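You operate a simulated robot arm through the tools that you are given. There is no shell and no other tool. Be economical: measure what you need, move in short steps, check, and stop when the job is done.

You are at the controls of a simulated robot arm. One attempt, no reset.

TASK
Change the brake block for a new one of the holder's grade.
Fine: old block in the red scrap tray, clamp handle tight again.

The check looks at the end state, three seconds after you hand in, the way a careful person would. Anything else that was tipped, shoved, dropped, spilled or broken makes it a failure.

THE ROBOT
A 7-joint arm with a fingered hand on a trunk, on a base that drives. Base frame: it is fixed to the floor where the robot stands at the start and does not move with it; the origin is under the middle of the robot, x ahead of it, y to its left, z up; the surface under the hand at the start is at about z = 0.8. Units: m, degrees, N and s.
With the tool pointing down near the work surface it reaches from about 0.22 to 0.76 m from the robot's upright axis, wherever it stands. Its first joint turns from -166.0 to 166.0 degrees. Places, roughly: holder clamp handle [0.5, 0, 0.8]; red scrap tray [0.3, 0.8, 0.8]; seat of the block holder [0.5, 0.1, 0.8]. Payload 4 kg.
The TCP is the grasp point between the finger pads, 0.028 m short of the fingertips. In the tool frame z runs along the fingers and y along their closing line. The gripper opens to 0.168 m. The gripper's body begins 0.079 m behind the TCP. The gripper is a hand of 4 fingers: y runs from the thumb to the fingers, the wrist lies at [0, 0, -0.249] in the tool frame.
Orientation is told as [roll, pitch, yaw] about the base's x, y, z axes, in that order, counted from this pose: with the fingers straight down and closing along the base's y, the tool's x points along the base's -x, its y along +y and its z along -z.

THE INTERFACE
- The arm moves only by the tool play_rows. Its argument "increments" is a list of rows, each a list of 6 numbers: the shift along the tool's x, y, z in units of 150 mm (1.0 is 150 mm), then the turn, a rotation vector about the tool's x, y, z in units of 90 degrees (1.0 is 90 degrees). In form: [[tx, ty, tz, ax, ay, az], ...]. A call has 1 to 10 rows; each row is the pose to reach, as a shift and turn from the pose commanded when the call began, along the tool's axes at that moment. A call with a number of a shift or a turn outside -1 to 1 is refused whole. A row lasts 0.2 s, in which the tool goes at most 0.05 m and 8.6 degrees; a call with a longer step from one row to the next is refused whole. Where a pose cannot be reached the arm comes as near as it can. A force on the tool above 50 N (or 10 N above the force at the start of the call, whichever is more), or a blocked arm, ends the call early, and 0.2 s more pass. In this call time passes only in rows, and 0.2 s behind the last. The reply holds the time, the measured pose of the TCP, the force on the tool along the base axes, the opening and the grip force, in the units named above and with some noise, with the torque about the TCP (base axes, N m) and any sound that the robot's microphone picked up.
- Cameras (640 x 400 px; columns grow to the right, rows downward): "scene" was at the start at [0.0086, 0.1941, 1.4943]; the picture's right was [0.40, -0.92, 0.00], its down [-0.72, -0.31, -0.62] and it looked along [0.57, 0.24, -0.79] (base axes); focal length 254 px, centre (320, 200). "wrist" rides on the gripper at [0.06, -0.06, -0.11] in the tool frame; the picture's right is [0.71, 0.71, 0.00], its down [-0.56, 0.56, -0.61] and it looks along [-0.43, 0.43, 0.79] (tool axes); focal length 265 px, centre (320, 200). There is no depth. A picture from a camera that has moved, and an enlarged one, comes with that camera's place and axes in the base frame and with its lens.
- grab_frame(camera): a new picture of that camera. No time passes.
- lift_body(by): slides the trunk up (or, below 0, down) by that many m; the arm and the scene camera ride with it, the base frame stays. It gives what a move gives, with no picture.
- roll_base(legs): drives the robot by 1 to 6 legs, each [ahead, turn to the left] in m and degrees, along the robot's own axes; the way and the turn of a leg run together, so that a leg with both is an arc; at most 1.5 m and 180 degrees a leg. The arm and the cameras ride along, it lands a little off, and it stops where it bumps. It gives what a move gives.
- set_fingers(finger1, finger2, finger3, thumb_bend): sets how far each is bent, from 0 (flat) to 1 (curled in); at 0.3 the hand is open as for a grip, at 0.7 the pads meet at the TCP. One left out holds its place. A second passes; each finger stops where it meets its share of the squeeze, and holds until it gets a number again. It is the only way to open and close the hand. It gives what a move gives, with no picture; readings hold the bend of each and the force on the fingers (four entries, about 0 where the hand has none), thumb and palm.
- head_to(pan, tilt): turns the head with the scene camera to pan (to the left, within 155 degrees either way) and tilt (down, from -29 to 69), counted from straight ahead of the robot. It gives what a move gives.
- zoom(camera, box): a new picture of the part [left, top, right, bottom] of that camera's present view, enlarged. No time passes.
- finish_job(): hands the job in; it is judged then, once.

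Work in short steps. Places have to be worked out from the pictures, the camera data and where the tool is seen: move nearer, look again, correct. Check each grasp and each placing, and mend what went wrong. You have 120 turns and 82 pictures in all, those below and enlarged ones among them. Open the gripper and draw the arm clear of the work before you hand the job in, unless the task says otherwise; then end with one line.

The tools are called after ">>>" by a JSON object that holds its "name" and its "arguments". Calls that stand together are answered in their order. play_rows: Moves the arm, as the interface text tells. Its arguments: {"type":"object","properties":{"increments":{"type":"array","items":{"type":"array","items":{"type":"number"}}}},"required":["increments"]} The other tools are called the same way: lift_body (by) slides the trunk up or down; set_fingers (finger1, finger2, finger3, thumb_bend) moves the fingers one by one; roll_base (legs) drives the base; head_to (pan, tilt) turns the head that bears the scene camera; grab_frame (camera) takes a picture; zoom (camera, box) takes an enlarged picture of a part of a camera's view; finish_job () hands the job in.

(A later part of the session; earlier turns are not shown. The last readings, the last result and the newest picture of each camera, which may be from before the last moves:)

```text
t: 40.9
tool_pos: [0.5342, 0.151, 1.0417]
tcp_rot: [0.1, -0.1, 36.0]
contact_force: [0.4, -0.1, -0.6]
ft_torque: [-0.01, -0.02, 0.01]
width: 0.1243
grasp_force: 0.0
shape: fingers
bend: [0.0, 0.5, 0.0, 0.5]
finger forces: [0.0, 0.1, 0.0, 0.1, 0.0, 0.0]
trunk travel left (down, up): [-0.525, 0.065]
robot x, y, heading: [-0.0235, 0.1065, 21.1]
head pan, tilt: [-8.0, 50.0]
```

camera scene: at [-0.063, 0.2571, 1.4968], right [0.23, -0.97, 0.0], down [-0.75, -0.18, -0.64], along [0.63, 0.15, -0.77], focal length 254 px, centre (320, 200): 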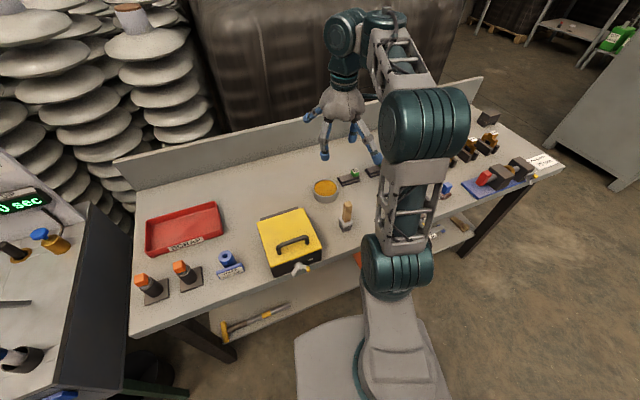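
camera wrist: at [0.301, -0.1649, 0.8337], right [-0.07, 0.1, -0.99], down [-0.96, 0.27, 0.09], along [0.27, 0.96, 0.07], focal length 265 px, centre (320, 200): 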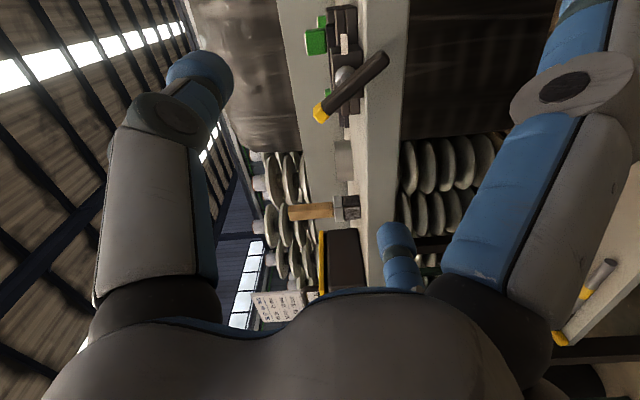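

>>> {"name": "play_rows", "arguments": {"increments": [[0.07, -0.16, 0.18, 0, 0, 0], [0.14, -0.32, 0.36, 0, 0, 0], [0.205, -0.486, 0.54, 0, 0, 0]]}}

>>> {"name": "grab_frame", "arguments": {"camera": "wrist"}}

```text
t: 41.7
tool_pos: [0.553, 0.0737, 0.9595]
tcp_rot: [-0.1, 0.0, 36.1]
contact_force: [0.8, 0.2, 0.2]
ft_torque: [0.0, -0.02, 0.0]
width: 0.1242
grasp_force: 0.1
shape: fingers
bend: [0.0, 0.5, 0.0, 0.5]
finger forces: [0.0, 0.0, 0.1, 0.0, 0.0, 0.1]
trunk travel left (down, up): [-0.525, 0.065]
robot x, y, heading: [-0.0233, 0.1081, 21.2]
head pan, tilt: [-8.0, 50.0]
```

```text
48 pictures are left
camera wrist: at [0.5391, -0.0102, 1.0681], right [-0.99, 0.16, 0.0], down [0.12, 0.78, 0.62], along [0.1, 0.61, -0.79], focal length 265 px, centre (320, 200)
```

wrist: 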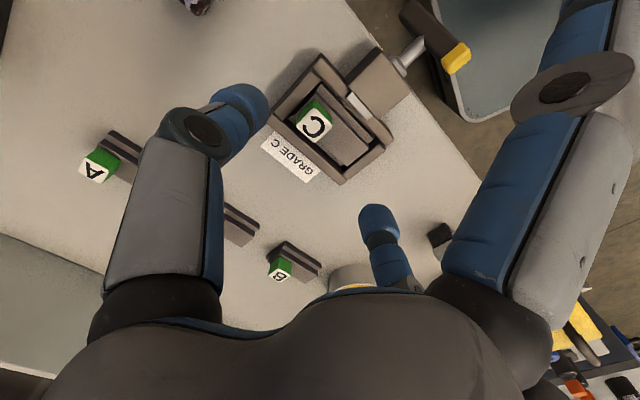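

>>> {"name": "zoom", "arguments": {"camera": "wrist", "box": [250, 40, 410, 200]}}

```text
2.50 times, centred on (330, 120) of wrist
camera zoom: at [0.5391, -0.0102, 1.0681], right [-0.99, 0.16, 0.0], down [0.12, 0.78, 0.62], along [0.1, 0.61, -0.79], focal length 664 px, centre (295, 400)
```

zoom: 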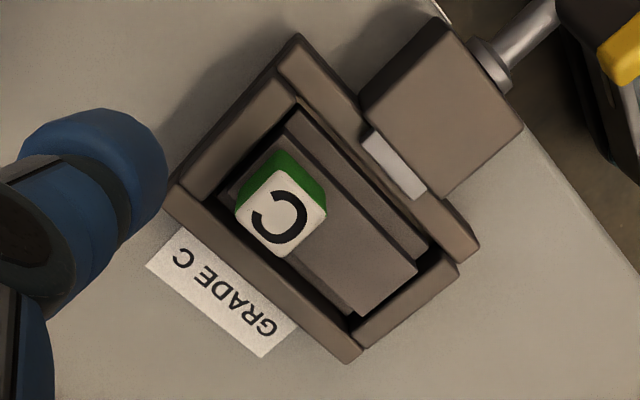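

Tab is a ~20 mm cube, jaw well clear. The flat side fingers would run near the upright handle, so I curl fingers 1 and 3 fully away and check.

>>> {"name": "set_fingers", "arguments": {"finger1": 1, "finger3": 1}}

>>> {"name": "grab_frame", "arguments": {"camera": "wrist"}}

```text
t: 42.7
tool_pos: [0.5522, 0.0735, 0.9596]
tcp_rot: [0.0, 0.0, 36.1]
contact_force: [-0.6, -0.3, -0.4]
ft_torque: [-0.03, 0.0, 0.0]
width: 0.0382
grasp_force: 0.0
shape: fingers
bend: [0.73, 0.5, 0.73, 0.5]
finger forces: [0.0, 0.0, 0.0, 0.1, 0.0, 0.0]
trunk travel left (down, up): [-0.525, 0.065]
robot x, y, heading: [-0.0266, 0.108, 21.2]
head pan, tilt: [-8.0, 50.0]
```

```text
46 pictures are left
camera wrist: at [0.539, -0.0099, 1.0682], right [-0.99, 0.16, 0.0], down [0.12, 0.78, 0.62], along [0.1, 0.61, -0.79], focal length 265 px, centre (320, 200)
```

wrist: 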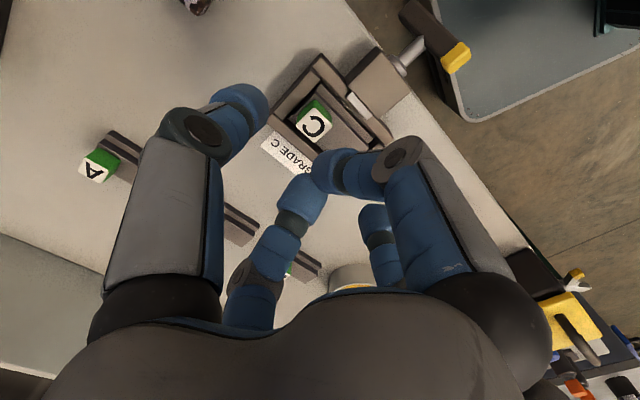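

Fingers 1 and 3 meet each other slightly beyond the TCP, showing contact happens ~20 mm past it. I pre-shape all four at 0.57 around the tab and descend to z≈0.895 to check.

>>> {"name": "set_fingers", "arguments": {"finger1": 0.57, "finger2": 0.57, "finger3": 0.57, "thumb_bend": 0.57}}

>>> {"name": "play_rows", "arguments": {"increments": [[-0.02, 0, 0.15, 0, 0, 0], [-0.027, -0.007, 0.3, 0, 0, 0], [-0.027, -0.007, 0.43, 0, 0, 0]]}}

>>> {"name": "grab_frame", "arguments": {"camera": "wrist"}}

```text
t: 43.7
tool_pos: [0.5518, 0.0744, 0.9575]
tcp_rot: [0.0, 0.1, 36.1]
contact_force: [-0.2, 0.4, -0.8]
ft_torque: [0.05, -0.02, -0.03]
width: 0.0391
grasp_force: 0.1
shape: fingers
bend: [0.56, 0.56, 0.56, 0.56]
finger forces: [0.1, 0.0, 0.0, 0.0, 0.0, 0.1]
trunk travel left (down, up): [-0.525, 0.065]
robot x, y, heading: [-0.0208, 0.1096, 21.1]
head pan, tilt: [-8.0, 50.0]
```

```text
t: 44.5
tool_pos: [0.5542, 0.0776, 0.8938]
tcp_rot: [0.0, -0.1, 36.0]
contact_force: [-0.1, -0.3, 0.7]
ft_torque: [0.0, -0.01, 0.01]
width: 0.039
grasp_force: 0.2
shape: fingers
bend: [0.56, 0.56, 0.56, 0.56]
finger forces: [0.0, 0.0, 0.0, 0.1, 0.0, 0.1]
trunk travel left (down, up): [-0.525, 0.065]
robot x, y, heading: [-0.0231, 0.1096, 21.3]
head pan, tilt: [-8.0, 50.0]
```

```text
45 pictures are left
camera wrist: at [0.5417, -0.0071, 1.0041], right [-0.99, 0.16, 0.0], down [0.12, 0.78, 0.62], along [0.1, 0.61, -0.79], focal length 265 px, centre (320, 200)
```

wrist: 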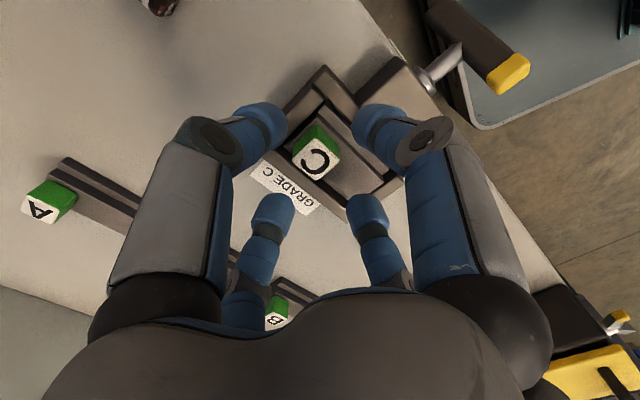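

Tab is centred within ~4 mm of the four fingertips; I correct and go down to z≈0.869.

>>> {"name": "play_rows", "arguments": {"increments": [[-0.011, -0.028, 0.05, 0, 0, 0], [-0.011, -0.028, 0.11, 0, 0, 0], [-0.011, -0.028, 0.165, 0, 0, 0]]}}

>>> {"name": "grab_frame", "arguments": {"camera": "wrist"}}

```text
t: 45.3
tool_pos: [0.5608, 0.0737, 0.8699]
tcp_rot: [0.0, -0.1, 36.0]
contact_force: [0.4, 0.3, 0.6]
ft_torque: [0.05, 0.02, 0.01]
width: 0.039
grasp_force: 0.1
shape: fingers
bend: [0.56, 0.56, 0.56, 0.56]
finger forces: [0.0, 0.1, 0.0, 0.0, 0.0, 0.0]
trunk travel left (down, up): [-0.525, 0.065]
robot x, y, heading: [-0.0222, 0.1081, 21.3]
head pan, tilt: [-8.0, 50.0]
```

```text
44 pictures are left
camera wrist: at [0.5479, -0.0099, 0.9781], right [-0.99, 0.16, 0.0], down [0.12, 0.78, 0.62], along [0.1, 0.61, -0.79], focal length 265 px, centre (320, 200)
```

wrist: 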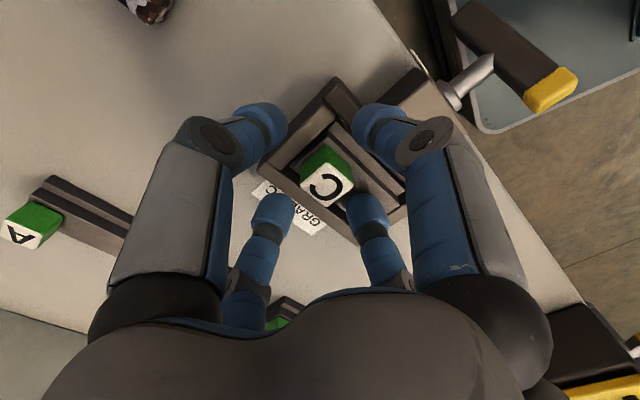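

The tab is ~4 mm toward the robot from centre; I correct and close all four fingers gently.

>>> {"name": "play_rows", "arguments": {"increments": [[0.026, 0, 0.01, 0, 0, 0]]}}

>>> {"name": "set_fingers", "arguments": {"finger1": 0.72, "finger2": 0.72, "finger3": 0.72, "thumb_bend": 0.72}}

>>> {"name": "grab_frame", "arguments": {"camera": "wrist"}}

```text
t: 45.7
tool_pos: [0.5575, 0.071, 0.8689]
tcp_rot: [0.0, 0.0, 36.1]
contact_force: [-1.6, 0.1, 3.0]
ft_torque: [0.11, 0.13, 0.04]
width: 0.0389
grasp_force: 1.5
shape: fingers
bend: [0.56, 0.56, 0.56, 0.56]
finger forces: [0.1, 2.9, 0.1, 0.0, 0.0, 0.0]
trunk travel left (down, up): [-0.525, 0.065]
robot x, y, heading: [-0.0211, 0.1083, 21.3]
head pan, tilt: [-8.0, 50.0]
```

```text
t: 46.7
tool_pos: [0.5577, 0.0718, 0.8693]
tcp_rot: [0.1, 0.1, 36.1]
contact_force: [-0.2, 0.5, -1.0]
ft_torque: [0.03, 0.0, 0.01]
width: 0.0086
grasp_force: 15.1
shape: fingers
bend: [0.66, 0.64, 0.64, 0.67]
finger forces: [6.6, 8.1, 7.8, 0.1, 8.2, 0.1]
trunk travel left (down, up): [-0.525, 0.065]
robot x, y, heading: [-0.0227, 0.1099, 21.4]
head pan, tilt: [-8.0, 50.0]
```

```text
43 pictures are left
camera wrist: at [0.5443, -0.0131, 0.9774], right [-0.99, 0.16, 0.0], down [0.12, 0.78, 0.62], along [0.1, 0.61, -0.79], focal length 265 px, centre (320, 200)
```

wrist: 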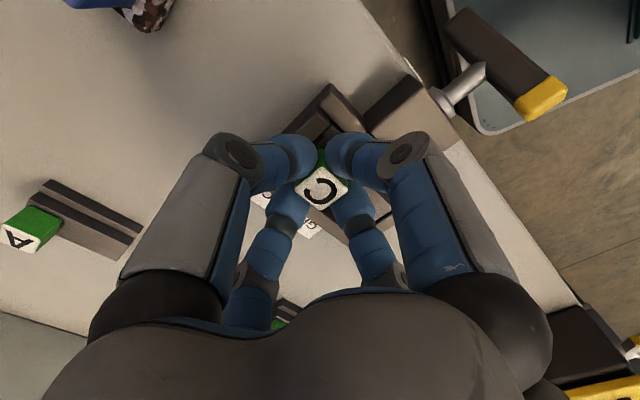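

All four fingers hold the tab evenly. Grip pose [0.5577, 0.0718, 0.869], yaw 36.1°. I lift straight up.

>>> {"name": "play_rows", "arguments": {"increments": [[0, 0, -0.06, 0, 0, 0], [0, 0, -0.14, 0, 0, 0], [0, 0, -0.26, 0, 0, 0], [0, 0, -0.46, 0, 0, 0], [0, 0, -0.7, 0, 0, 0]]}}

>>> {"name": "grab_frame", "arguments": {"camera": "wrist"}}

```text
t: 47.9
tool_pos: [0.5552, 0.071, 0.9741]
tcp_rot: [0.2, 0.0, 36.1]
contact_force: [0.3, -0.4, -2.5]
ft_torque: [-0.07, 0.0, 0.0]
width: 0.0082
grasp_force: 15.9
shape: fingers
bend: [0.66, 0.64, 0.64, 0.67]
finger forces: [6.8, 7.9, 7.9, 0.0, 8.9, 0.1]
trunk travel left (down, up): [-0.525, 0.065]
robot x, y, heading: [-0.0242, 0.1041, 21.4]
head pan, tilt: [-8.0, 50.0]
```

```text
42 pictures are left
camera wrist: at [0.5425, -0.0126, 1.0825], right [-0.99, 0.15, 0.0], down [0.12, 0.78, 0.61], along [0.09, 0.61, -0.79], focal length 265 px, centre (320, 200)
```

wrist: 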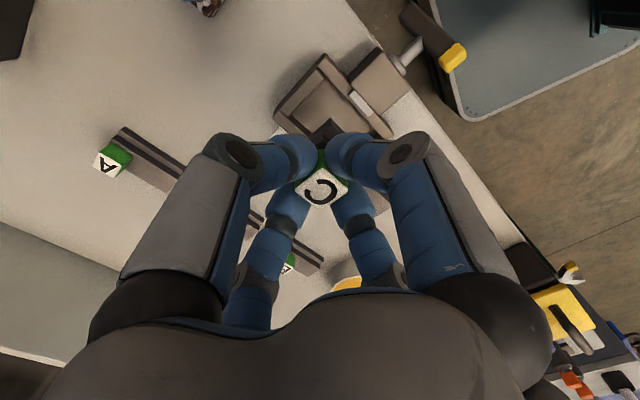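

The old block is up and held. I carry it left over the bench at about z 1.1 toward the scrap tray (centre about [0.271, 0.765]).

>>> {"name": "play_rows", "arguments": {"increments": [[0, 0, -0.3, 0, 0, 0], [0, 0.2, -0.6, 0, 0, 0], [0, 0.45, -0.8, 0, 0, 0], [-0.08, 0.7, -0.85, 0, 0, 0], [-0.16, 0.98, -0.85, 0, 0, 0]]}}

>>> {"name": "play_rows", "arguments": {"increments": [[-0.06, 0.25, 0, 0, 0, 0], [-0.12, 0.5, 0, 0, 0, 0], [-0.18, 0.75, 0, 0, 0, 0], [-0.24, 1.0, 0, 0, 0, 0]]}}

>>> {"name": "play_rows", "arguments": {"increments": [[-0.06, 0.25, 0, 0, 0, 0], [-0.12, 0.5, 0, 0, 0, 0], [-0.18, 0.75, 0, 0, 0, 0], [-0.24, 1.0, 0, 0, 0, 0]]}}

>>> {"name": "play_rows", "arguments": {"increments": [[-0.06, 0.25, 0, 0, 0, 0], [-0.12, 0.5, 0, 0, 0, 0], [-0.18, 0.75, 0, 0, 0, 0], [-0.24, 1.0, 0, 0, 0, 0]]}}

>>> {"name": "grab_frame", "arguments": {"camera": "scene"}}

```text
refused: row 2 steps farther than a row can; nothing moved
```

```text
t: 48.9
tool_pos: [0.4991, 0.2134, 0.9741]
tcp_rot: [0.1, 0.0, 36.1]
contact_force: [1.4, 0.7, -2.2]
ft_torque: [-0.08, -0.02, -0.02]
width: 0.0081
grasp_force: 15.5
shape: fingers
bend: [0.66, 0.64, 0.64, 0.67]
finger forces: [6.8, 8.0, 7.7, 0.1, 9.1, 0.0]
trunk travel left (down, up): [-0.525, 0.065]
robot x, y, heading: [-0.0208, 0.1133, 21.1]
head pan, tilt: [-8.0, 50.0]
```

```text
t: 49.9
tool_pos: [0.4361, 0.3588, 0.9772]
tcp_rot: [0.0, 0.0, 36.0]
contact_force: [-0.5, 0.6, -1.9]
ft_torque: [-0.09, -0.02, -0.02]
width: 0.0085
grasp_force: 15.3
shape: fingers
bend: [0.66, 0.64, 0.64, 0.67]
finger forces: [6.6, 7.9, 7.6, 0.1, 9.0, 0.1]
trunk travel left (down, up): [-0.525, 0.065]
robot x, y, heading: [-0.0236, 0.1044, 21.5]
head pan, tilt: [-8.0, 50.0]
```

```text
t: 50.9
tool_pos: [0.3804, 0.4991, 0.9735]
tcp_rot: [0.0, -0.1, 36.0]
contact_force: [-1.1, -0.3, -2.5]
ft_torque: [-0.06, -0.01, 0.0]
width: 0.0084
grasp_force: 16.4
shape: fingers
bend: [0.66, 0.64, 0.64, 0.67]
finger forces: [6.6, 7.8, 7.6, 0.0, 9.0, 0.0]
trunk travel left (down, up): [-0.525, 0.065]
robot x, y, heading: [-0.0218, 0.105, 21.4]
head pan, tilt: [-8.0, 50.0]
```

```text
41 pictures are left
camera scene: at [-0.0632, 0.2581, 1.4966], right [0.23, -0.97, 0.0], down [-0.75, -0.18, -0.64], along [0.63, 0.15, -0.77], focal length 254 px, centre (320, 200)
```

scene: 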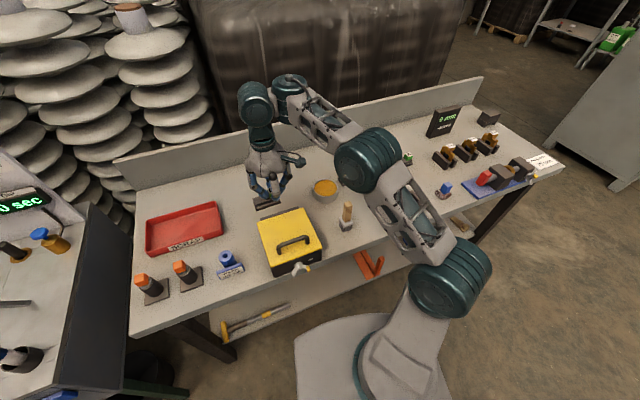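

Nothing touched; the block hangs level. I continue to the tray, a little higher.

>>> {"name": "play_rows", "arguments": {"increments": [[0, 0, -0.3, 0, 0, 0], [-0.06, 0.22, -0.4, 0, 0, 0], [-0.12, 0.45, -0.4, 0, 0, 0], [-0.18, 0.68, -0.4, 0, 0, 0], [-0.23, 0.9, -0.4, 0, 0, 0]]}}

>>> {"name": "play_rows", "arguments": {"increments": [[-0.06, 0.22, 0, 0, 0, 0], [-0.12, 0.45, 0, 0, 0, 0], [-0.18, 0.68, 0, 0, 0, 0], [-0.23, 0.9, 0, 0, 0, 0]]}}

>>> {"name": "grab_frame", "arguments": {"camera": "scene"}}

>>> {"name": "grab_frame", "arguments": {"camera": "wrist"}}

```text
t: 52.1
tool_pos: [0.3256, 0.6283, 1.0355]
tcp_rot: [-0.1, 0.0, 36.2]
contact_force: [-0.4, 1.2, -2.6]
ft_torque: [-0.08, -0.09, -0.01]
width: 0.0084
grasp_force: 14.9
shape: fingers
bend: [0.66, 0.64, 0.64, 0.67]
finger forces: [6.2, 7.8, 7.6, 0.0, 9.2, 0.0]
trunk travel left (down, up): [-0.525, 0.065]
robot x, y, heading: [-0.0244, 0.1044, 21.1]
head pan, tilt: [-8.0, 50.0]
```

```text
t: 53.1
tool_pos: [0.2677, 0.748, 1.0333]
tcp_rot: [-0.2, 0.3, 36.1]
contact_force: [-0.2, 0.5, -3.3]
ft_torque: [-0.02, -0.08, -0.01]
width: 0.0075
grasp_force: 15.5
shape: fingers
bend: [0.66, 0.64, 0.64, 0.67]
finger forces: [5.8, 7.7, 7.6, 0.1, 9.5, 0.1]
out of reach, approached as far as the arm can: row 4
trunk travel left (down, up): [-0.525, 0.065]
robot x, y, heading: [-0.0195, 0.1115, 21.2]
head pan, tilt: [-8.0, 50.0]
```

```text
40 pictures are left
camera scene: at [-0.0647, 0.2579, 1.4966], right [0.23, -0.97, 0.0], down [-0.74, -0.18, -0.64], along [0.63, 0.15, -0.77], focal length 254 px, centre (320, 200)
```

scene: 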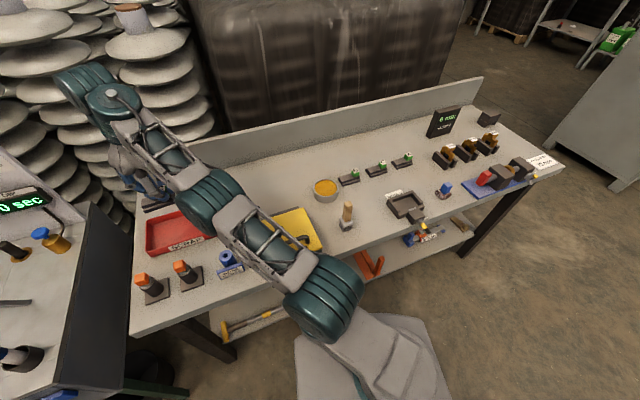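

```text
39 pictures are left
camera wrist: at [0.2548, 0.6641, 1.1431], right [-0.99, 0.15, 0.0], down [0.12, 0.78, 0.61], along [0.09, 0.6, -0.79], focal length 265 px, centre (320, 200)
```

wrist: 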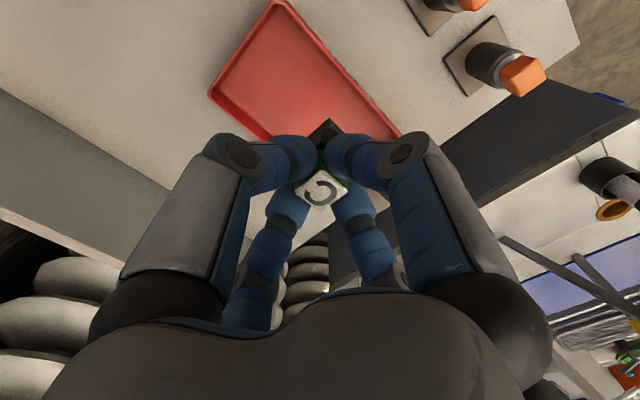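

The tray is centred about [0.286, 0.776]; the block is above its front half. I lower while nudging forward-left.

>>> {"name": "play_rows", "arguments": {"increments": [[0, 0, 0.2, 0, 0, 0], [-0.04, 0, 0.4, 0, 0, 0], [-0.08, 0, 0.6, 0, 0, 0], [-0.12, 0, 0.75, 0, 0, 0]]}}

>>> {"name": "grab_frame", "arguments": {"camera": "wrist"}}

```text
t: 54.1
tool_pos: [0.2871, 0.759, 0.9207]
tcp_rot: [0.1, 0.0, 36.0]
contact_force: [0.2, 0.0, -3.3]
ft_torque: [-0.09, -0.03, -0.02]
width: 0.0077
grasp_force: 15.3
shape: fingers
bend: [0.66, 0.64, 0.64, 0.67]
finger forces: [5.8, 7.8, 7.6, 0.0, 9.2, 0.0]
trunk travel left (down, up): [-0.525, 0.065]
robot x, y, heading: [-0.0209, 0.1078, 21.3]
head pan, tilt: [-8.0, 50.0]
```

```text
38 pictures are left
camera wrist: at [0.2734, 0.6734, 1.0303], right [-0.99, 0.16, 0.0], down [0.12, 0.78, 0.61], along [0.1, 0.61, -0.79], focal length 265 px, centre (320, 200)
```

wrist: 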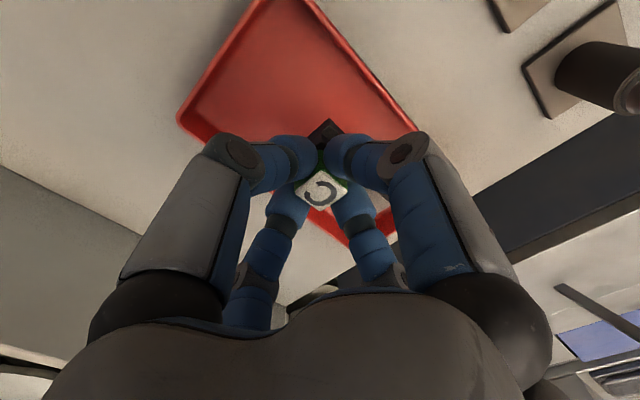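

>>> {"name": "play_rows", "arguments": {"increments": [[0, 0, 0.15, 0, 0, 0], [0, 0, 0.27, 0, 0, 0], [0, 0, 0.34, 0, 0, 0], [0, 0, 0.38, 0, 0, 0]]}}

>>> {"name": "grab_frame", "arguments": {"camera": "wrist"}}

```text
t: 55.1
tool_pos: [0.2888, 0.758, 0.8637]
tcp_rot: [0.1, 0.0, 36.0]
contact_force: [-0.5, 0.5, -0.7]
ft_torque: [0.02, -0.03, -0.02]
width: 0.0077
grasp_force: 15.1
shape: fingers
bend: [0.66, 0.64, 0.64, 0.67]
finger forces: [5.6, 8.1, 7.6, 0.1, 8.9, 0.1]
trunk travel left (down, up): [-0.525, 0.065]
robot x, y, heading: [-0.0233, 0.1072, 21.6]
head pan, tilt: [-8.0, 50.0]
```

```text
37 pictures are left
camera wrist: at [0.2752, 0.6736, 0.9726], right [-0.99, 0.16, 0.0], down [0.12, 0.78, 0.62], along [0.1, 0.61, -0.79], focal length 265 px, centre (320, 200)
```

wrist: 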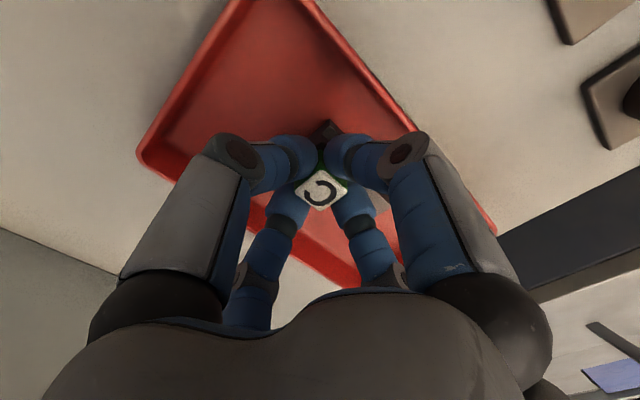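

The weight reading dropped from about -3 N to -0.7 N: the block rests on the tray floor. I release and rise.

>>> {"name": "set_fingers", "arguments": {"finger1": 0.55, "finger2": 0.55, "finger3": 0.55, "thumb_bend": 0.55}}

>>> {"name": "play_rows", "arguments": {"increments": [[0, 0, -0.15, 0, 0, 0], [0, 0, -0.4, 0, 0, 0], [0, 0, -0.7, 0, 0, 0], [0, 0, -0.98, 0, 0, 0]]}}

>>> {"name": "grab_frame", "arguments": {"camera": "wrist"}}

```text
t: 56.1
tool_pos: [0.2885, 0.7577, 0.8639]
tcp_rot: [0.1, 0.0, 36.1]
contact_force: [-0.6, -0.3, 0.4]
ft_torque: [0.03, -0.01, 0.01]
width: 0.0414
grasp_force: 0.1
shape: fingers
bend: [0.55, 0.55, 0.55, 0.55]
finger forces: [0.0, 0.0, 0.1, 0.0, 0.0, 0.0]
trunk travel left (down, up): [-0.525, 0.065]
robot x, y, heading: [-0.0201, 0.1087, 21.6]
head pan, tilt: [-8.0, 50.0]
```

```text
t: 57.1
tool_pos: [0.2847, 0.7513, 1.0114]
tcp_rot: [0.1, 0.0, 36.1]
contact_force: [-0.2, -0.6, -0.7]
ft_torque: [0.05, -0.01, 0.02]
width: 0.0417
grasp_force: 0.0
shape: fingers
bend: [0.55, 0.55, 0.55, 0.55]
finger forces: [0.0, 0.0, 0.0, 0.0, 0.0, 0.0]
out of reach, approached as far as the arm can: row 4
trunk travel left (down, up): [-0.525, 0.065]
robot x, y, heading: [-0.0193, 0.1058, 21.2]
head pan, tilt: [-8.0, 50.0]
```

```text
36 pictures are left
camera wrist: at [0.2719, 0.6673, 1.1212], right [-0.99, 0.16, 0.0], down [0.12, 0.78, 0.62], along [0.1, 0.61, -0.79], focal length 265 px, centre (320, 200)
```

wrist: 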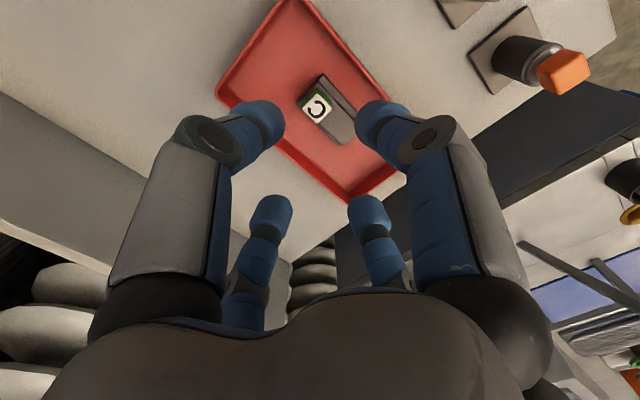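

Old block lies flat in the tray. I travel back right along the bench toward the spare C block.

>>> {"name": "play_rows", "arguments": {"increments": [[0, -0.24, 0, 0, 0, 0], [0, -0.48, 0, 0, 0, 0], [0, -0.72, 0, 0, 0, 0], [0, -0.95, 0, 0, 0, 0]]}}

>>> {"name": "play_rows", "arguments": {"increments": [[0, -0.24, 0, 0, 0, 0], [0, -0.48, 0, 0, 0, 0], [0, -0.72, 0, 0, 0, 0], [0, -0.95, 0, 0, 0, 0]]}}

>>> {"name": "play_rows", "arguments": {"increments": [[0, -0.24, 0, 0, 0, 0], [0, -0.48, 0, 0, 0, 0], [0, -0.72, 0, 0, 0, 0], [0, -0.95, 0, 0, 0, 0]]}}

>>> {"name": "play_rows", "arguments": {"increments": [[0, -0.24, 0, 0, 0, 0], [0, -0.48, 0, 0, 0, 0], [0, -0.72, 0, 0, 0, 0], [0, -0.95, 0, 0, 0, 0]]}}

>>> {"name": "grab_frame", "arguments": {"camera": "wrist"}}

```text
t: 58.1
tool_pos: [0.3699, 0.6371, 1.0129]
tcp_rot: [0.0, 0.0, 36.0]
contact_force: [-0.3, -0.2, -0.4]
ft_torque: [-0.02, -0.01, 0.03]
width: 0.0416
grasp_force: 0.2
shape: fingers
bend: [0.55, 0.55, 0.55, 0.55]
finger forces: [0.0, 0.1, 0.0, 0.0, 0.1, 0.0]
trunk travel left (down, up): [-0.525, 0.065]
robot x, y, heading: [-0.0242, 0.1092, 21.2]
head pan, tilt: [-8.0, 50.0]
```

```text
t: 59.1
tool_pos: [0.4551, 0.5213, 1.0098]
tcp_rot: [0.1, -0.1, 36.0]
contact_force: [-0.1, 0.3, 0.5]
ft_torque: [0.0, -0.01, 0.02]
width: 0.042
grasp_force: 0.1
shape: fingers
bend: [0.55, 0.55, 0.55, 0.55]
finger forces: [0.1, 0.1, 0.0, 0.0, 0.0, 0.0]
trunk travel left (down, up): [-0.525, 0.065]
robot x, y, heading: [-0.0248, 0.1086, 21.4]
head pan, tilt: [-8.0, 50.0]
```

```text
t: 60.1
tool_pos: [0.54, 0.4052, 1.0109]
tcp_rot: [0.2, -0.1, 36.1]
contact_force: [0.1, -0.3, 0.2]
ft_torque: [0.03, 0.0, 0.01]
width: 0.0418
grasp_force: 0.1
shape: fingers
bend: [0.55, 0.55, 0.55, 0.55]
finger forces: [0.1, 0.0, 0.0, 0.0, 0.0, 0.1]
trunk travel left (down, up): [-0.525, 0.065]
robot x, y, heading: [-0.0207, 0.1084, 21.2]
head pan, tilt: [-8.0, 50.0]
```

```text
t: 61.1
tool_pos: [0.6198, 0.2877, 1.0083]
tcp_rot: [0.1, -0.1, 36.0]
contact_force: [-0.3, -0.1, -0.2]
ft_torque: [0.02, 0.02, 0.03]
width: 0.0418
grasp_force: 0.0
shape: fingers
bend: [0.55, 0.55, 0.55, 0.55]
finger forces: [0.0, 0.0, 0.0, 0.0, 0.0, 0.0]
trunk travel left (down, up): [-0.525, 0.065]
robot x, y, heading: [-0.0216, 0.1037, 21.3]
head pan, tilt: [-8.0, 50.0]
```

```text
35 pictures are left
camera wrist: at [0.6064, 0.2039, 1.1172], right [-0.99, 0.16, 0.0], down [0.12, 0.78, 0.62], along [0.1, 0.61, -0.79], focal length 265 px, centre (320, 200)
```

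wrist: 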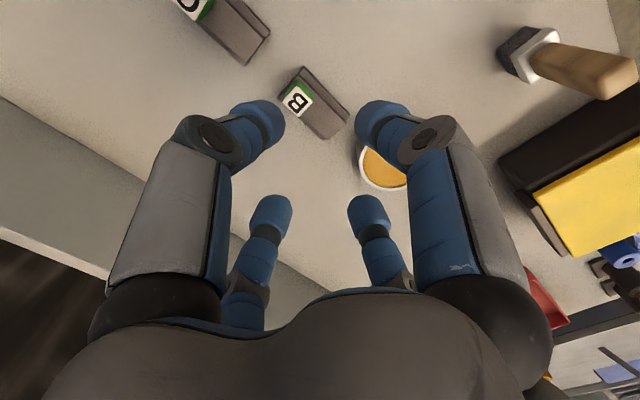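

B is under the hand; C is one further right. I move over C at about [0.711, 0.190] and lower.

>>> {"name": "play_rows", "arguments": {"increments": [[-0.03, -0.24, 0.05, 0, 0, 0], [-0.06, -0.48, 0.1, 0, 0, 0], [-0.08, -0.7, 0.25, 0, 0, 0], [-0.1, -0.89, 0.45, 0, 0, 0]]}}

>>> {"name": "zoom", "arguments": {"camera": "wrist", "box": [220, 40, 420, 200]}}

```text
t: 62.1
tool_pos: [0.7134, 0.1924, 0.9447]
tcp_rot: [0.1, 0.0, 36.0]
contact_force: [0.2, -0.5, 0.3]
ft_torque: [0.03, -0.02, -0.02]
width: 0.0418
grasp_force: 0.0
shape: fingers
bend: [0.55, 0.55, 0.55, 0.55]
finger forces: [0.0, 0.1, 0.0, 0.1, 0.0, 0.0]
trunk travel left (down, up): [-0.525, 0.065]
robot x, y, heading: [-0.0219, 0.1054, 21.1]
head pan, tilt: [-8.0, 50.0]
```

```text
2.50 times, centred on (320, 120) of wrist
camera zoom: at [0.7004, 0.1081, 1.0522], right [-0.99, 0.16, 0.0], down [0.12, 0.78, 0.62], along [0.1, 0.61, -0.79], focal length 664 px, centre (320, 400)
```

zoom: 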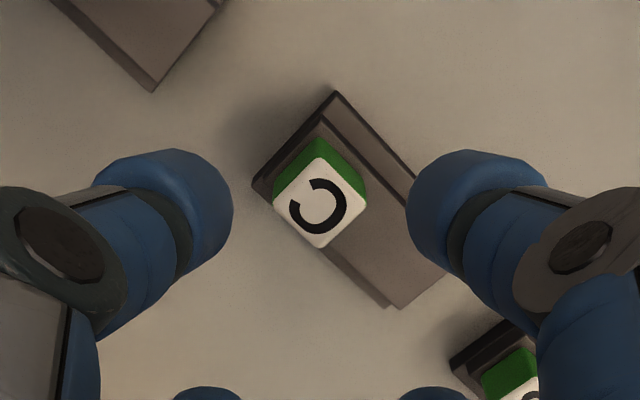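

Spare C is directly below. I descend to just around its tab and check.

>>> {"name": "play_rows", "arguments": {"increments": [[0, -0.016, 0.15, 0, 0, 0], [0, -0.016, 0.3, 0, 0, 0], [0, -0.016, 0.45, 0, 0, 0], [0, -0.016, 0.54, 0, 0, 0]]}}

>>> {"name": "zoom", "arguments": {"camera": "wrist", "box": [220, 80, 420, 240]}}

```text
t: 63.1
tool_pos: [0.7135, 0.1914, 0.8601]
tcp_rot: [-0.1, 0.0, 36.1]
contact_force: [0.9, -0.8, 0.4]
ft_torque: [0.01, 0.03, 0.02]
width: 0.0416
grasp_force: 0.1
shape: fingers
bend: [0.55, 0.55, 0.55, 0.55]
finger forces: [0.0, 0.0, 0.0, 0.0, 0.0, 0.0]
trunk travel left (down, up): [-0.525, 0.065]
robot x, y, heading: [-0.0207, 0.1084, 21.4]
head pan, tilt: [-8.0, 50.0]
```

```text
2.50 times, centred on (320, 160) of wrist
camera zoom: at [0.7011, 0.1064, 0.9701], right [-0.99, 0.16, 0.0], down [0.12, 0.78, 0.62], along [0.1, 0.61, -0.79], focal length 664 px, centre (320, 300)
```

zoom: 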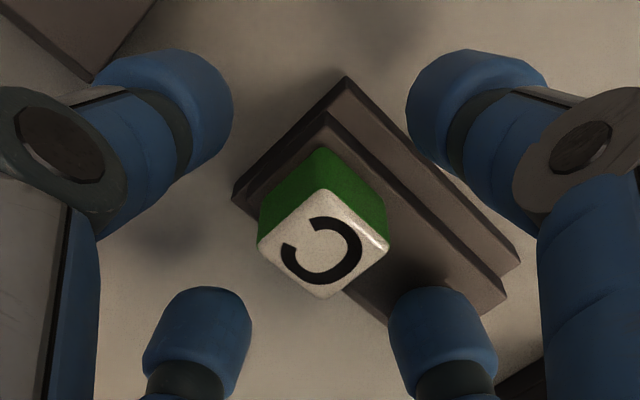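

Well centred between all four tips. I go 6 mm lower and close all fingers.

>>> {"name": "play_rows", "arguments": {"increments": [[0, 0, 0.04, 0, 0, 0]]}}

>>> {"name": "set_fingers", "arguments": {"finger1": 0.72, "finger2": 0.72, "finger3": 0.72, "thumb_bend": 0.72}}

>>> {"name": "play_rows", "arguments": {"increments": [[0, 0, -0.06, 0, 0, 0], [0, 0, -0.2, 0, 0, 0], [0, 0, -0.4, 0, 0, 0], [0, 0, -0.6, 0, 0, 0]]}}

>>> {"name": "grab_frame", "arguments": {"camera": "wrist"}}

```text
t: 63.5
tool_pos: [0.7124, 0.1913, 0.8569]
tcp_rot: [0.1, -0.1, 36.2]
contact_force: [-0.8, 0.8, 8.4]
ft_torque: [0.31, 0.19, -0.02]
width: 0.0421
grasp_force: 3.8
shape: fingers
bend: [0.55, 0.55, 0.55, 0.55]
finger forces: [0.1, 8.1, 0.0, 0.0, 0.0, 0.1]
trunk travel left (down, up): [-0.525, 0.065]
robot x, y, heading: [-0.0241, 0.106, 21.1]
head pan, tilt: [-8.0, 50.0]
```

```text
t: 64.5
tool_pos: [0.7131, 0.1907, 0.8549]
tcp_rot: [0.1, 0.0, 35.9]
contact_force: [0.6, 0.1, -0.5]
ft_torque: [0.01, -0.04, 0.02]
width: 0.0116
grasp_force: 17.7
shape: fingers
bend: [0.65, 0.65, 0.65, 0.65]
finger forces: [7.7, 7.7, 7.7, 0.1, 11.0, 0.1]
trunk travel left (down, up): [-0.525, 0.065]
robot x, y, heading: [-0.0224, 0.1072, 21.3]
head pan, tilt: [-8.0, 50.0]
```

```text
t: 65.5
tool_pos: [0.712, 0.1902, 0.9461]
tcp_rot: [0.1, 0.0, 36.0]
contact_force: [0.4, -0.4, -2.2]
ft_torque: [-0.06, -0.03, 0.02]
width: 0.0114
grasp_force: 17.1
shape: fingers
bend: [0.65, 0.65, 0.65, 0.65]
finger forces: [7.5, 7.4, 7.6, 0.0, 11.1, 0.1]
trunk travel left (down, up): [-0.525, 0.065]
robot x, y, heading: [-0.0214, 0.1093, 21.3]
head pan, tilt: [-8.0, 50.0]
```

```text
32 pictures are left
camera wrist: at [0.6997, 0.1067, 1.0553], right [-0.99, 0.16, 0.0], down [0.12, 0.78, 0.61], along [0.09, 0.61, -0.79], focal length 265 px, centre (320, 200)
```

wrist: 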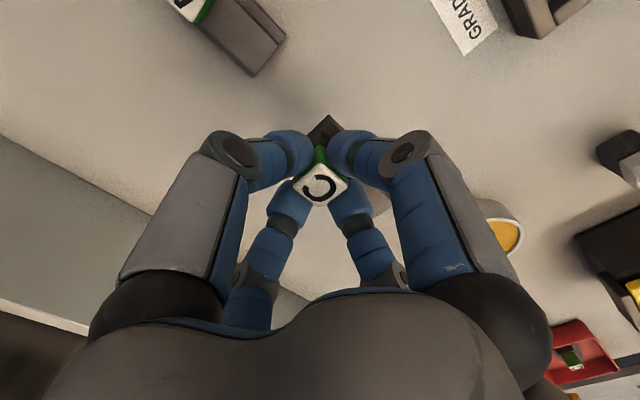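

New C block held, evenly gripped. I carry it straight back toward the holder in two steps.

>>> {"name": "play_rows", "arguments": {"increments": [[0.22, 0, 0, 0, 0, 0], [0.44, 0, 0, 0, 0, 0], [0.66, -0.007, 0, 0, 0, 0]]}}

>>> {"name": "play_rows", "arguments": {"increments": [[0.22, 0, 0, 0, 0, 0], [0.44, 0, 0, 0, 0, 0], [0.636, -0.007, 0, 0, 0, 0]]}}

>>> {"name": "play_rows", "arguments": {"increments": [[0, 0, 0.05, 0, 0, 0], [0, 0, 0.1, 0, 0, 0]]}}

>>> {"name": "grab_frame", "arguments": {"camera": "wrist"}}

>>> {"name": "grab_frame", "arguments": {"camera": "scene"}}

```text
t: 66.3
tool_pos: [0.6307, 0.1325, 0.9469]
tcp_rot: [0.1, 0.0, 35.9]
contact_force: [0.3, -0.3, -2.9]
ft_torque: [-0.06, -0.03, -0.01]
width: 0.0113
grasp_force: 16.0
shape: fingers
bend: [0.65, 0.65, 0.65, 0.65]
finger forces: [7.4, 7.6, 7.7, 0.1, 10.8, 0.0]
trunk travel left (down, up): [-0.525, 0.065]
robot x, y, heading: [-0.0282, 0.1097, 21.1]
head pan, tilt: [-8.0, 50.0]
```

```text
t: 67.1
tool_pos: [0.5548, 0.0748, 0.9465]
tcp_rot: [-0.1, -0.1, 36.1]
contact_force: [1.1, 0.2, -3.0]
ft_torque: [-0.02, -0.02, 0.01]
width: 0.0115
grasp_force: 16.9
shape: fingers
bend: [0.65, 0.65, 0.65, 0.65]
finger forces: [7.4, 7.6, 7.6, 0.0, 10.8, 0.0]
trunk travel left (down, up): [-0.525, 0.065]
robot x, y, heading: [-0.0249, 0.109, 21.3]
head pan, tilt: [-8.0, 50.0]
```

```text
t: 67.7
tool_pos: [0.5564, 0.0772, 0.9309]
tcp_rot: [-0.1, 0.0, 36.2]
contact_force: [0.7, -0.2, -2.7]
ft_torque: [-0.09, 0.0, -0.02]
width: 0.012
grasp_force: 17.0
shape: fingers
bend: [0.65, 0.65, 0.65, 0.65]
finger forces: [7.4, 7.5, 7.6, 0.0, 10.9, 0.0]
trunk travel left (down, up): [-0.525, 0.065]
robot x, y, heading: [-0.0221, 0.1088, 21.4]
head pan, tilt: [-8.0, 50.0]
```

```text
31 pictures are left
camera wrist: at [0.5434, -0.0078, 1.0397], right [-0.99, 0.16, 0.0], down [0.12, 0.78, 0.62], along [0.1, 0.61, -0.79], focal length 265 px, centre (320, 200)
```

wrist: 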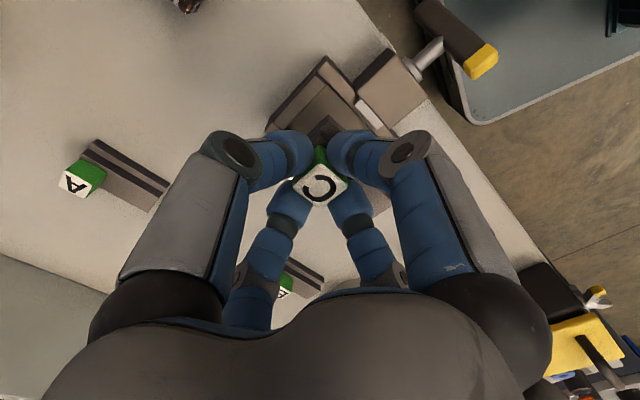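

```text
30 pictures are left
camera scene: at [-0.0627, 0.2568, 1.4968], right [0.23, -0.97, 0.0], down [-0.75, -0.18, -0.64], along [0.63, 0.15, -0.77], focal length 254 px, centre (320, 200)
```

scene: 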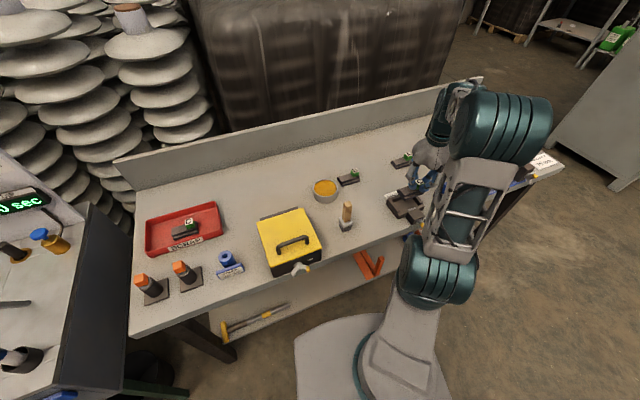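

>>> {"name": "zoom", "arguments": {"camera": "scene", "box": [375, 170, 445, 240]}}

>>> {"name": "zoom", "arguments": {"camera": "wrist", "box": [250, 40, 410, 200]}}

```text
5.71 times, centred on (410, 205) of scene
camera zoom: at [-0.0627, 0.2568, 1.4968], right [0.23, -0.97, 0.0], down [-0.75, -0.18, -0.64], along [0.63, 0.15, -0.77], focal length 1448 px, centre (-194, 171)
```

zoom: 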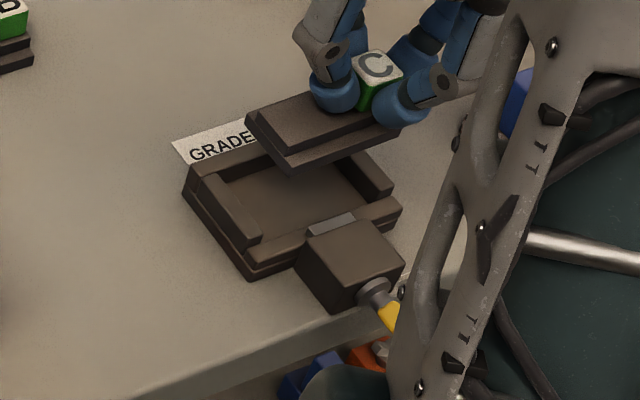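

```text
2.50 times, centred on (330, 120) of wrist
camera zoom: at [0.5434, -0.0078, 1.0397], right [-0.99, 0.16, 0.0], down [0.12, 0.78, 0.62], along [0.1, 0.61, -0.79], focal length 664 px, centre (295, 400)
```

zoom: 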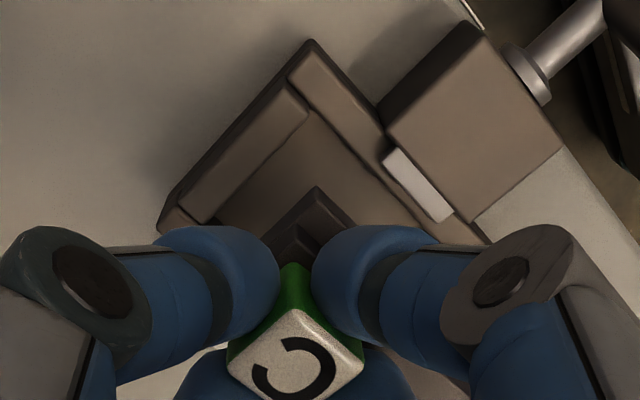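

Block aligned with the recess in both views. I lower it gradually, watching for contact.

>>> {"name": "play_rows", "arguments": {"increments": [[0, 0, 0.1, 0, 0, 0], [0, 0, 0.18, 0, 0, 0], [0, 0, 0.24, 0, 0, 0]]}}

>>> {"name": "play_rows", "arguments": {"increments": [[0, 0, 0.05, 0, 0, 0], [0, 0, 0.1, 0, 0, 0], [0, 0, 0.14, 0, 0, 0]]}}

>>> {"name": "zoom", "arguments": {"camera": "scene", "box": [375, 170, 445, 240]}}

```text
t: 68.5
tool_pos: [0.5579, 0.075, 0.8936]
tcp_rot: [0.0, 0.0, 36.1]
contact_force: [0.4, -0.5, -2.0]
ft_torque: [-0.05, 0.02, 0.03]
width: 0.0117
grasp_force: 16.8
shape: fingers
bend: [0.65, 0.65, 0.65, 0.65]
finger forces: [7.4, 7.4, 7.6, 0.0, 10.9, 0.0]
trunk travel left (down, up): [-0.525, 0.065]
robot x, y, heading: [-0.0248, 0.1117, 21.1]
head pan, tilt: [-8.0, 50.0]
```

```text
t: 69.3
tool_pos: [0.5569, 0.0759, 0.8713]
tcp_rot: [0.1, 0.0, 36.0]
contact_force: [-0.5, -0.2, -3.6]
ft_torque: [-0.07, -0.05, 0.03]
width: 0.0116
grasp_force: 16.7
shape: fingers
bend: [0.65, 0.65, 0.65, 0.65]
finger forces: [7.4, 7.5, 7.6, 0.1, 10.9, 0.0]
trunk travel left (down, up): [-0.525, 0.065]
robot x, y, heading: [-0.0215, 0.1031, 21.6]
head pan, tilt: [-8.0, 50.0]
```

```text
5.71 times, centred on (410, 205) of scene
camera zoom: at [-0.0627, 0.2569, 1.4968], right [0.23, -0.97, 0.0], down [-0.75, -0.18, -0.64], along [0.63, 0.15, -0.77], focal length 1448 px, centre (-194, 171)
```

zoom: 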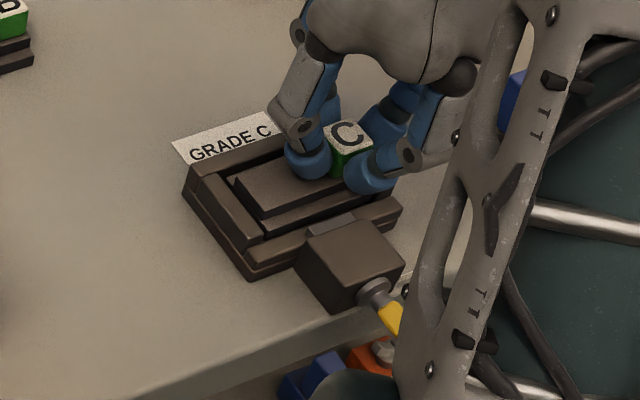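

The block is in the recess, nearly down, with no side force. I lower the last few mm until the weight is taken.

>>> {"name": "play_rows", "arguments": {"increments": [[0, 0, 0.015, 0, 0, 0], [0, 0, 0.03, 0, 0, 0]]}}

```text
t: 69.9
tool_pos: [0.5575, 0.0756, 0.8674]
tcp_rot: [0.1, 0.0, 36.0]
contact_force: [-0.3, 0.3, -2.1]
ft_torque: [-0.03, -0.02, 0.0]
width: 0.0113
grasp_force: 17.0
shape: fingers
bend: [0.65, 0.65, 0.65, 0.65]
finger forces: [7.4, 7.5, 7.6, 0.0, 10.8, 0.1]
trunk travel left (down, up): [-0.525, 0.065]
robot x, y, heading: [-0.0263, 0.1073, 21.2]
head pan, tilt: [-8.0, 50.0]
```

>>> {"name": "play_rows", "arguments": {"increments": [[0, 0, 0.02, 0, 0, 0], [0, 0, 0.035, 0, 0, 0]]}}

```text
t: 70.5
tool_pos: [0.557, 0.0758, 0.8652]
tcp_rot: [-0.1, -0.3, 36.0]
contact_force: [-1.2, -0.3, 15.1]
ft_torque: [-0.01, 0.03, 0.05]
width: 0.0114
grasp_force: 21.2
shape: fingers
bend: [0.65, 0.65, 0.65, 0.65]
finger forces: [9.5, 9.8, 9.3, 0.0, 13.0, 0.1]
trunk travel left (down, up): [-0.525, 0.065]
robot x, y, heading: [-0.0224, 0.1094, 21.0]
head pan, tilt: [-8.0, 50.0]
```

It has bottomed out firmly (15 N up) at the expected height. I ease off, open and rise.

>>> {"name": "play_rows", "arguments": {"increments": [[0, 0, -0.02, 0, 0, 0]]}}

>>> {"name": "set_fingers", "arguments": {"finger1": 0.56, "finger2": 0.56, "finger3": 0.56, "thumb_bend": 0.56}}

>>> {"name": "play_rows", "arguments": {"increments": [[0, 0, -0.1, 0, 0, 0], [0, 0, -0.25, 0, 0, 0], [0, 0, -0.5, 0, 0, 0], [0, 0, -0.8, 0, 0, 0]]}}

>>> {"name": "zoom", "arguments": {"camera": "wrist", "box": [250, 30, 410, 190]}}

>>> {"name": "zoom", "arguments": {"camera": "scene", "box": [375, 170, 445, 240]}}

```text
t: 70.9
tool_pos: [0.5555, 0.0761, 0.8658]
tcp_rot: [0.1, 0.1, 36.1]
contact_force: [0.8, -1.2, -0.5]
ft_torque: [-0.01, -0.04, 0.02]
width: 0.0114
grasp_force: 18.6
shape: fingers
bend: [0.65, 0.65, 0.65, 0.65]
finger forces: [8.0, 8.5, 8.2, 0.0, 11.8, 0.1]
trunk travel left (down, up): [-0.525, 0.065]
robot x, y, heading: [-0.0218, 0.109, 21.1]
head pan, tilt: [-8.0, 50.0]
```

```text
t: 71.9
tool_pos: [0.5569, 0.0747, 0.8677]
tcp_rot: [0.0, 0.0, 36.0]
contact_force: [1.1, -2.9, 7.5]
ft_torque: [0.15, 0.06, 0.02]
width: 0.0384
grasp_force: 3.9
shape: fingers
bend: [0.56, 0.59, 0.56, 0.56]
finger forces: [0.0, 7.4, 0.0, 0.0, 0.0, 0.0]
trunk travel left (down, up): [-0.525, 0.065]
robot x, y, heading: [-0.0242, 0.1103, 21.3]
head pan, tilt: [-8.0, 50.0]
```

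```text
t: 72.9
tool_pos: [0.5565, 0.0766, 0.9886]
tcp_rot: [0.1, 0.0, 36.1]
contact_force: [1.2, -0.6, 1.1]
ft_torque: [-0.02, -0.01, -0.02]
width: 0.0386
grasp_force: 0.0
shape: fingers
bend: [0.56, 0.56, 0.56, 0.56]
finger forces: [0.0, 0.1, 0.0, 0.1, 0.0, 0.0]
trunk travel left (down, up): [-0.525, 0.065]
robot x, y, heading: [-0.0213, 0.1074, 21.5]
head pan, tilt: [-8.0, 50.0]
```

```text
2.50 times, centred on (330, 110) of wrist
camera zoom: at [0.5444, -0.009, 1.0975], right [-0.99, 0.16, 0.0], down [0.12, 0.78, 0.62], along [0.1, 0.61, -0.79], focal length 664 px, centre (295, 425)
```

zoom: 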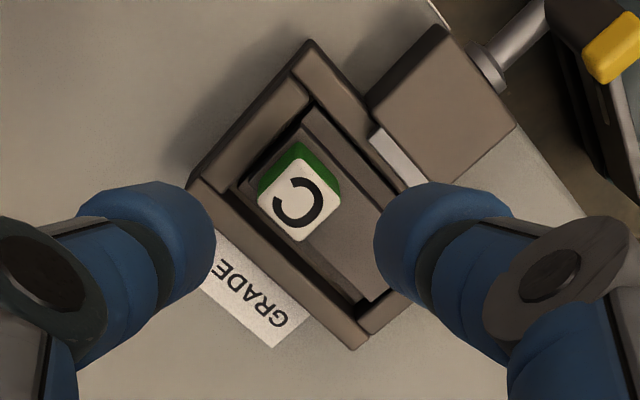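

```text
5.71 times, centred on (410, 205) of scene
camera zoom: at [-0.0632, 0.2569, 1.4967], right [0.23, -0.97, 0.0], down [-0.75, -0.18, -0.64], along [0.63, 0.15, -0.77], focal length 1448 px, centre (-194, 171)
```

zoom: 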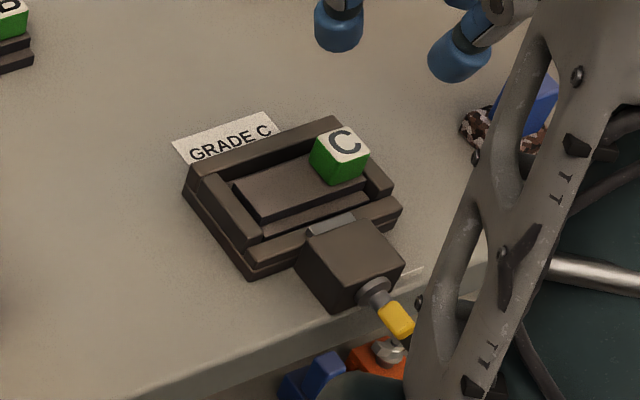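

The new C block is seated flat. I raise the hand and drive back to the earlier spot for working the handle.

>>> {"name": "play_rows", "arguments": {"increments": [[0, 0, -0.3, 0, 0, 0], [0, 0, -0.6, 0, 0, 0], [0, 0, -0.75, 0, 0, 0]]}}

>>> {"name": "roll_base", "arguments": {"legs": [[-0.297, 0], [0, -21.8]]}}

>>> {"name": "head_to", "arguments": {"pan": 10, "tilt": 45}}

>>> {"name": "grab_frame", "arguments": {"camera": "scene"}}

```text
t: 73.7
tool_pos: [0.5596, 0.0713, 1.0998]
tcp_rot: [0.0, 0.0, 36.0]
contact_force: [-0.1, -0.1, -0.1]
ft_torque: [0.01, 0.0, 0.0]
width: 0.0383
grasp_force: 0.1
shape: fingers
bend: [0.56, 0.56, 0.56, 0.56]
finger forces: [0.0, 0.0, 0.1, 0.0, 0.1, 0.0]
trunk travel left (down, up): [-0.525, 0.065]
robot x, y, heading: [-0.0216, 0.1094, 21.3]
head pan, tilt: [-8.0, 50.0]
```

```text
t: 76.9
tool_pos: [0.223, -0.2466, 1.0982]
tcp_rot: [0.1, 0.1, 15.0]
contact_force: [0.0, 0.7, -0.6]
ft_torque: [0.06, 0.01, 0.01]
width: 0.0386
grasp_force: 0.1
shape: fingers
bend: [0.56, 0.56, 0.56, 0.56]
finger forces: [0.1, 0.1, 0.0, 0.0, 0.1, 0.0]
trunk travel left (down, up): [-0.525, 0.065]
robot x, y, heading: [-0.3085, -0.0012, 0.3]
head pan, tilt: [-8.0, 50.0]
```

```text
t: 77.7
tool_pos: [0.2239, -0.2467, 1.0967]
tcp_rot: [0.0, 0.0, 14.9]
contact_force: [-0.6, 0.5, -0.6]
ft_torque: [0.01, 0.03, -0.04]
width: 0.0385
grasp_force: 0.1
shape: fingers
bend: [0.56, 0.56, 0.56, 0.56]
finger forces: [0.0, 0.1, 0.0, 0.0, 0.1, 0.1]
trunk travel left (down, up): [-0.525, 0.065]
robot x, y, heading: [-0.3053, -0.0012, 0.2]
head pan, tilt: [10.0, 45.0]
```

```text
24 pictures are left
camera scene: at [-0.288, 0.1746, 1.5036], right [0.17, -0.98, 0.0], down [-0.7, -0.12, -0.71], along [0.7, 0.12, -0.71], focal length 254 px, centre (320, 200)
```

scene: 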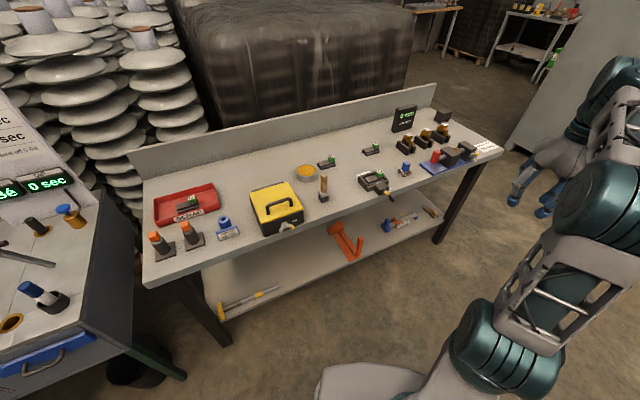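

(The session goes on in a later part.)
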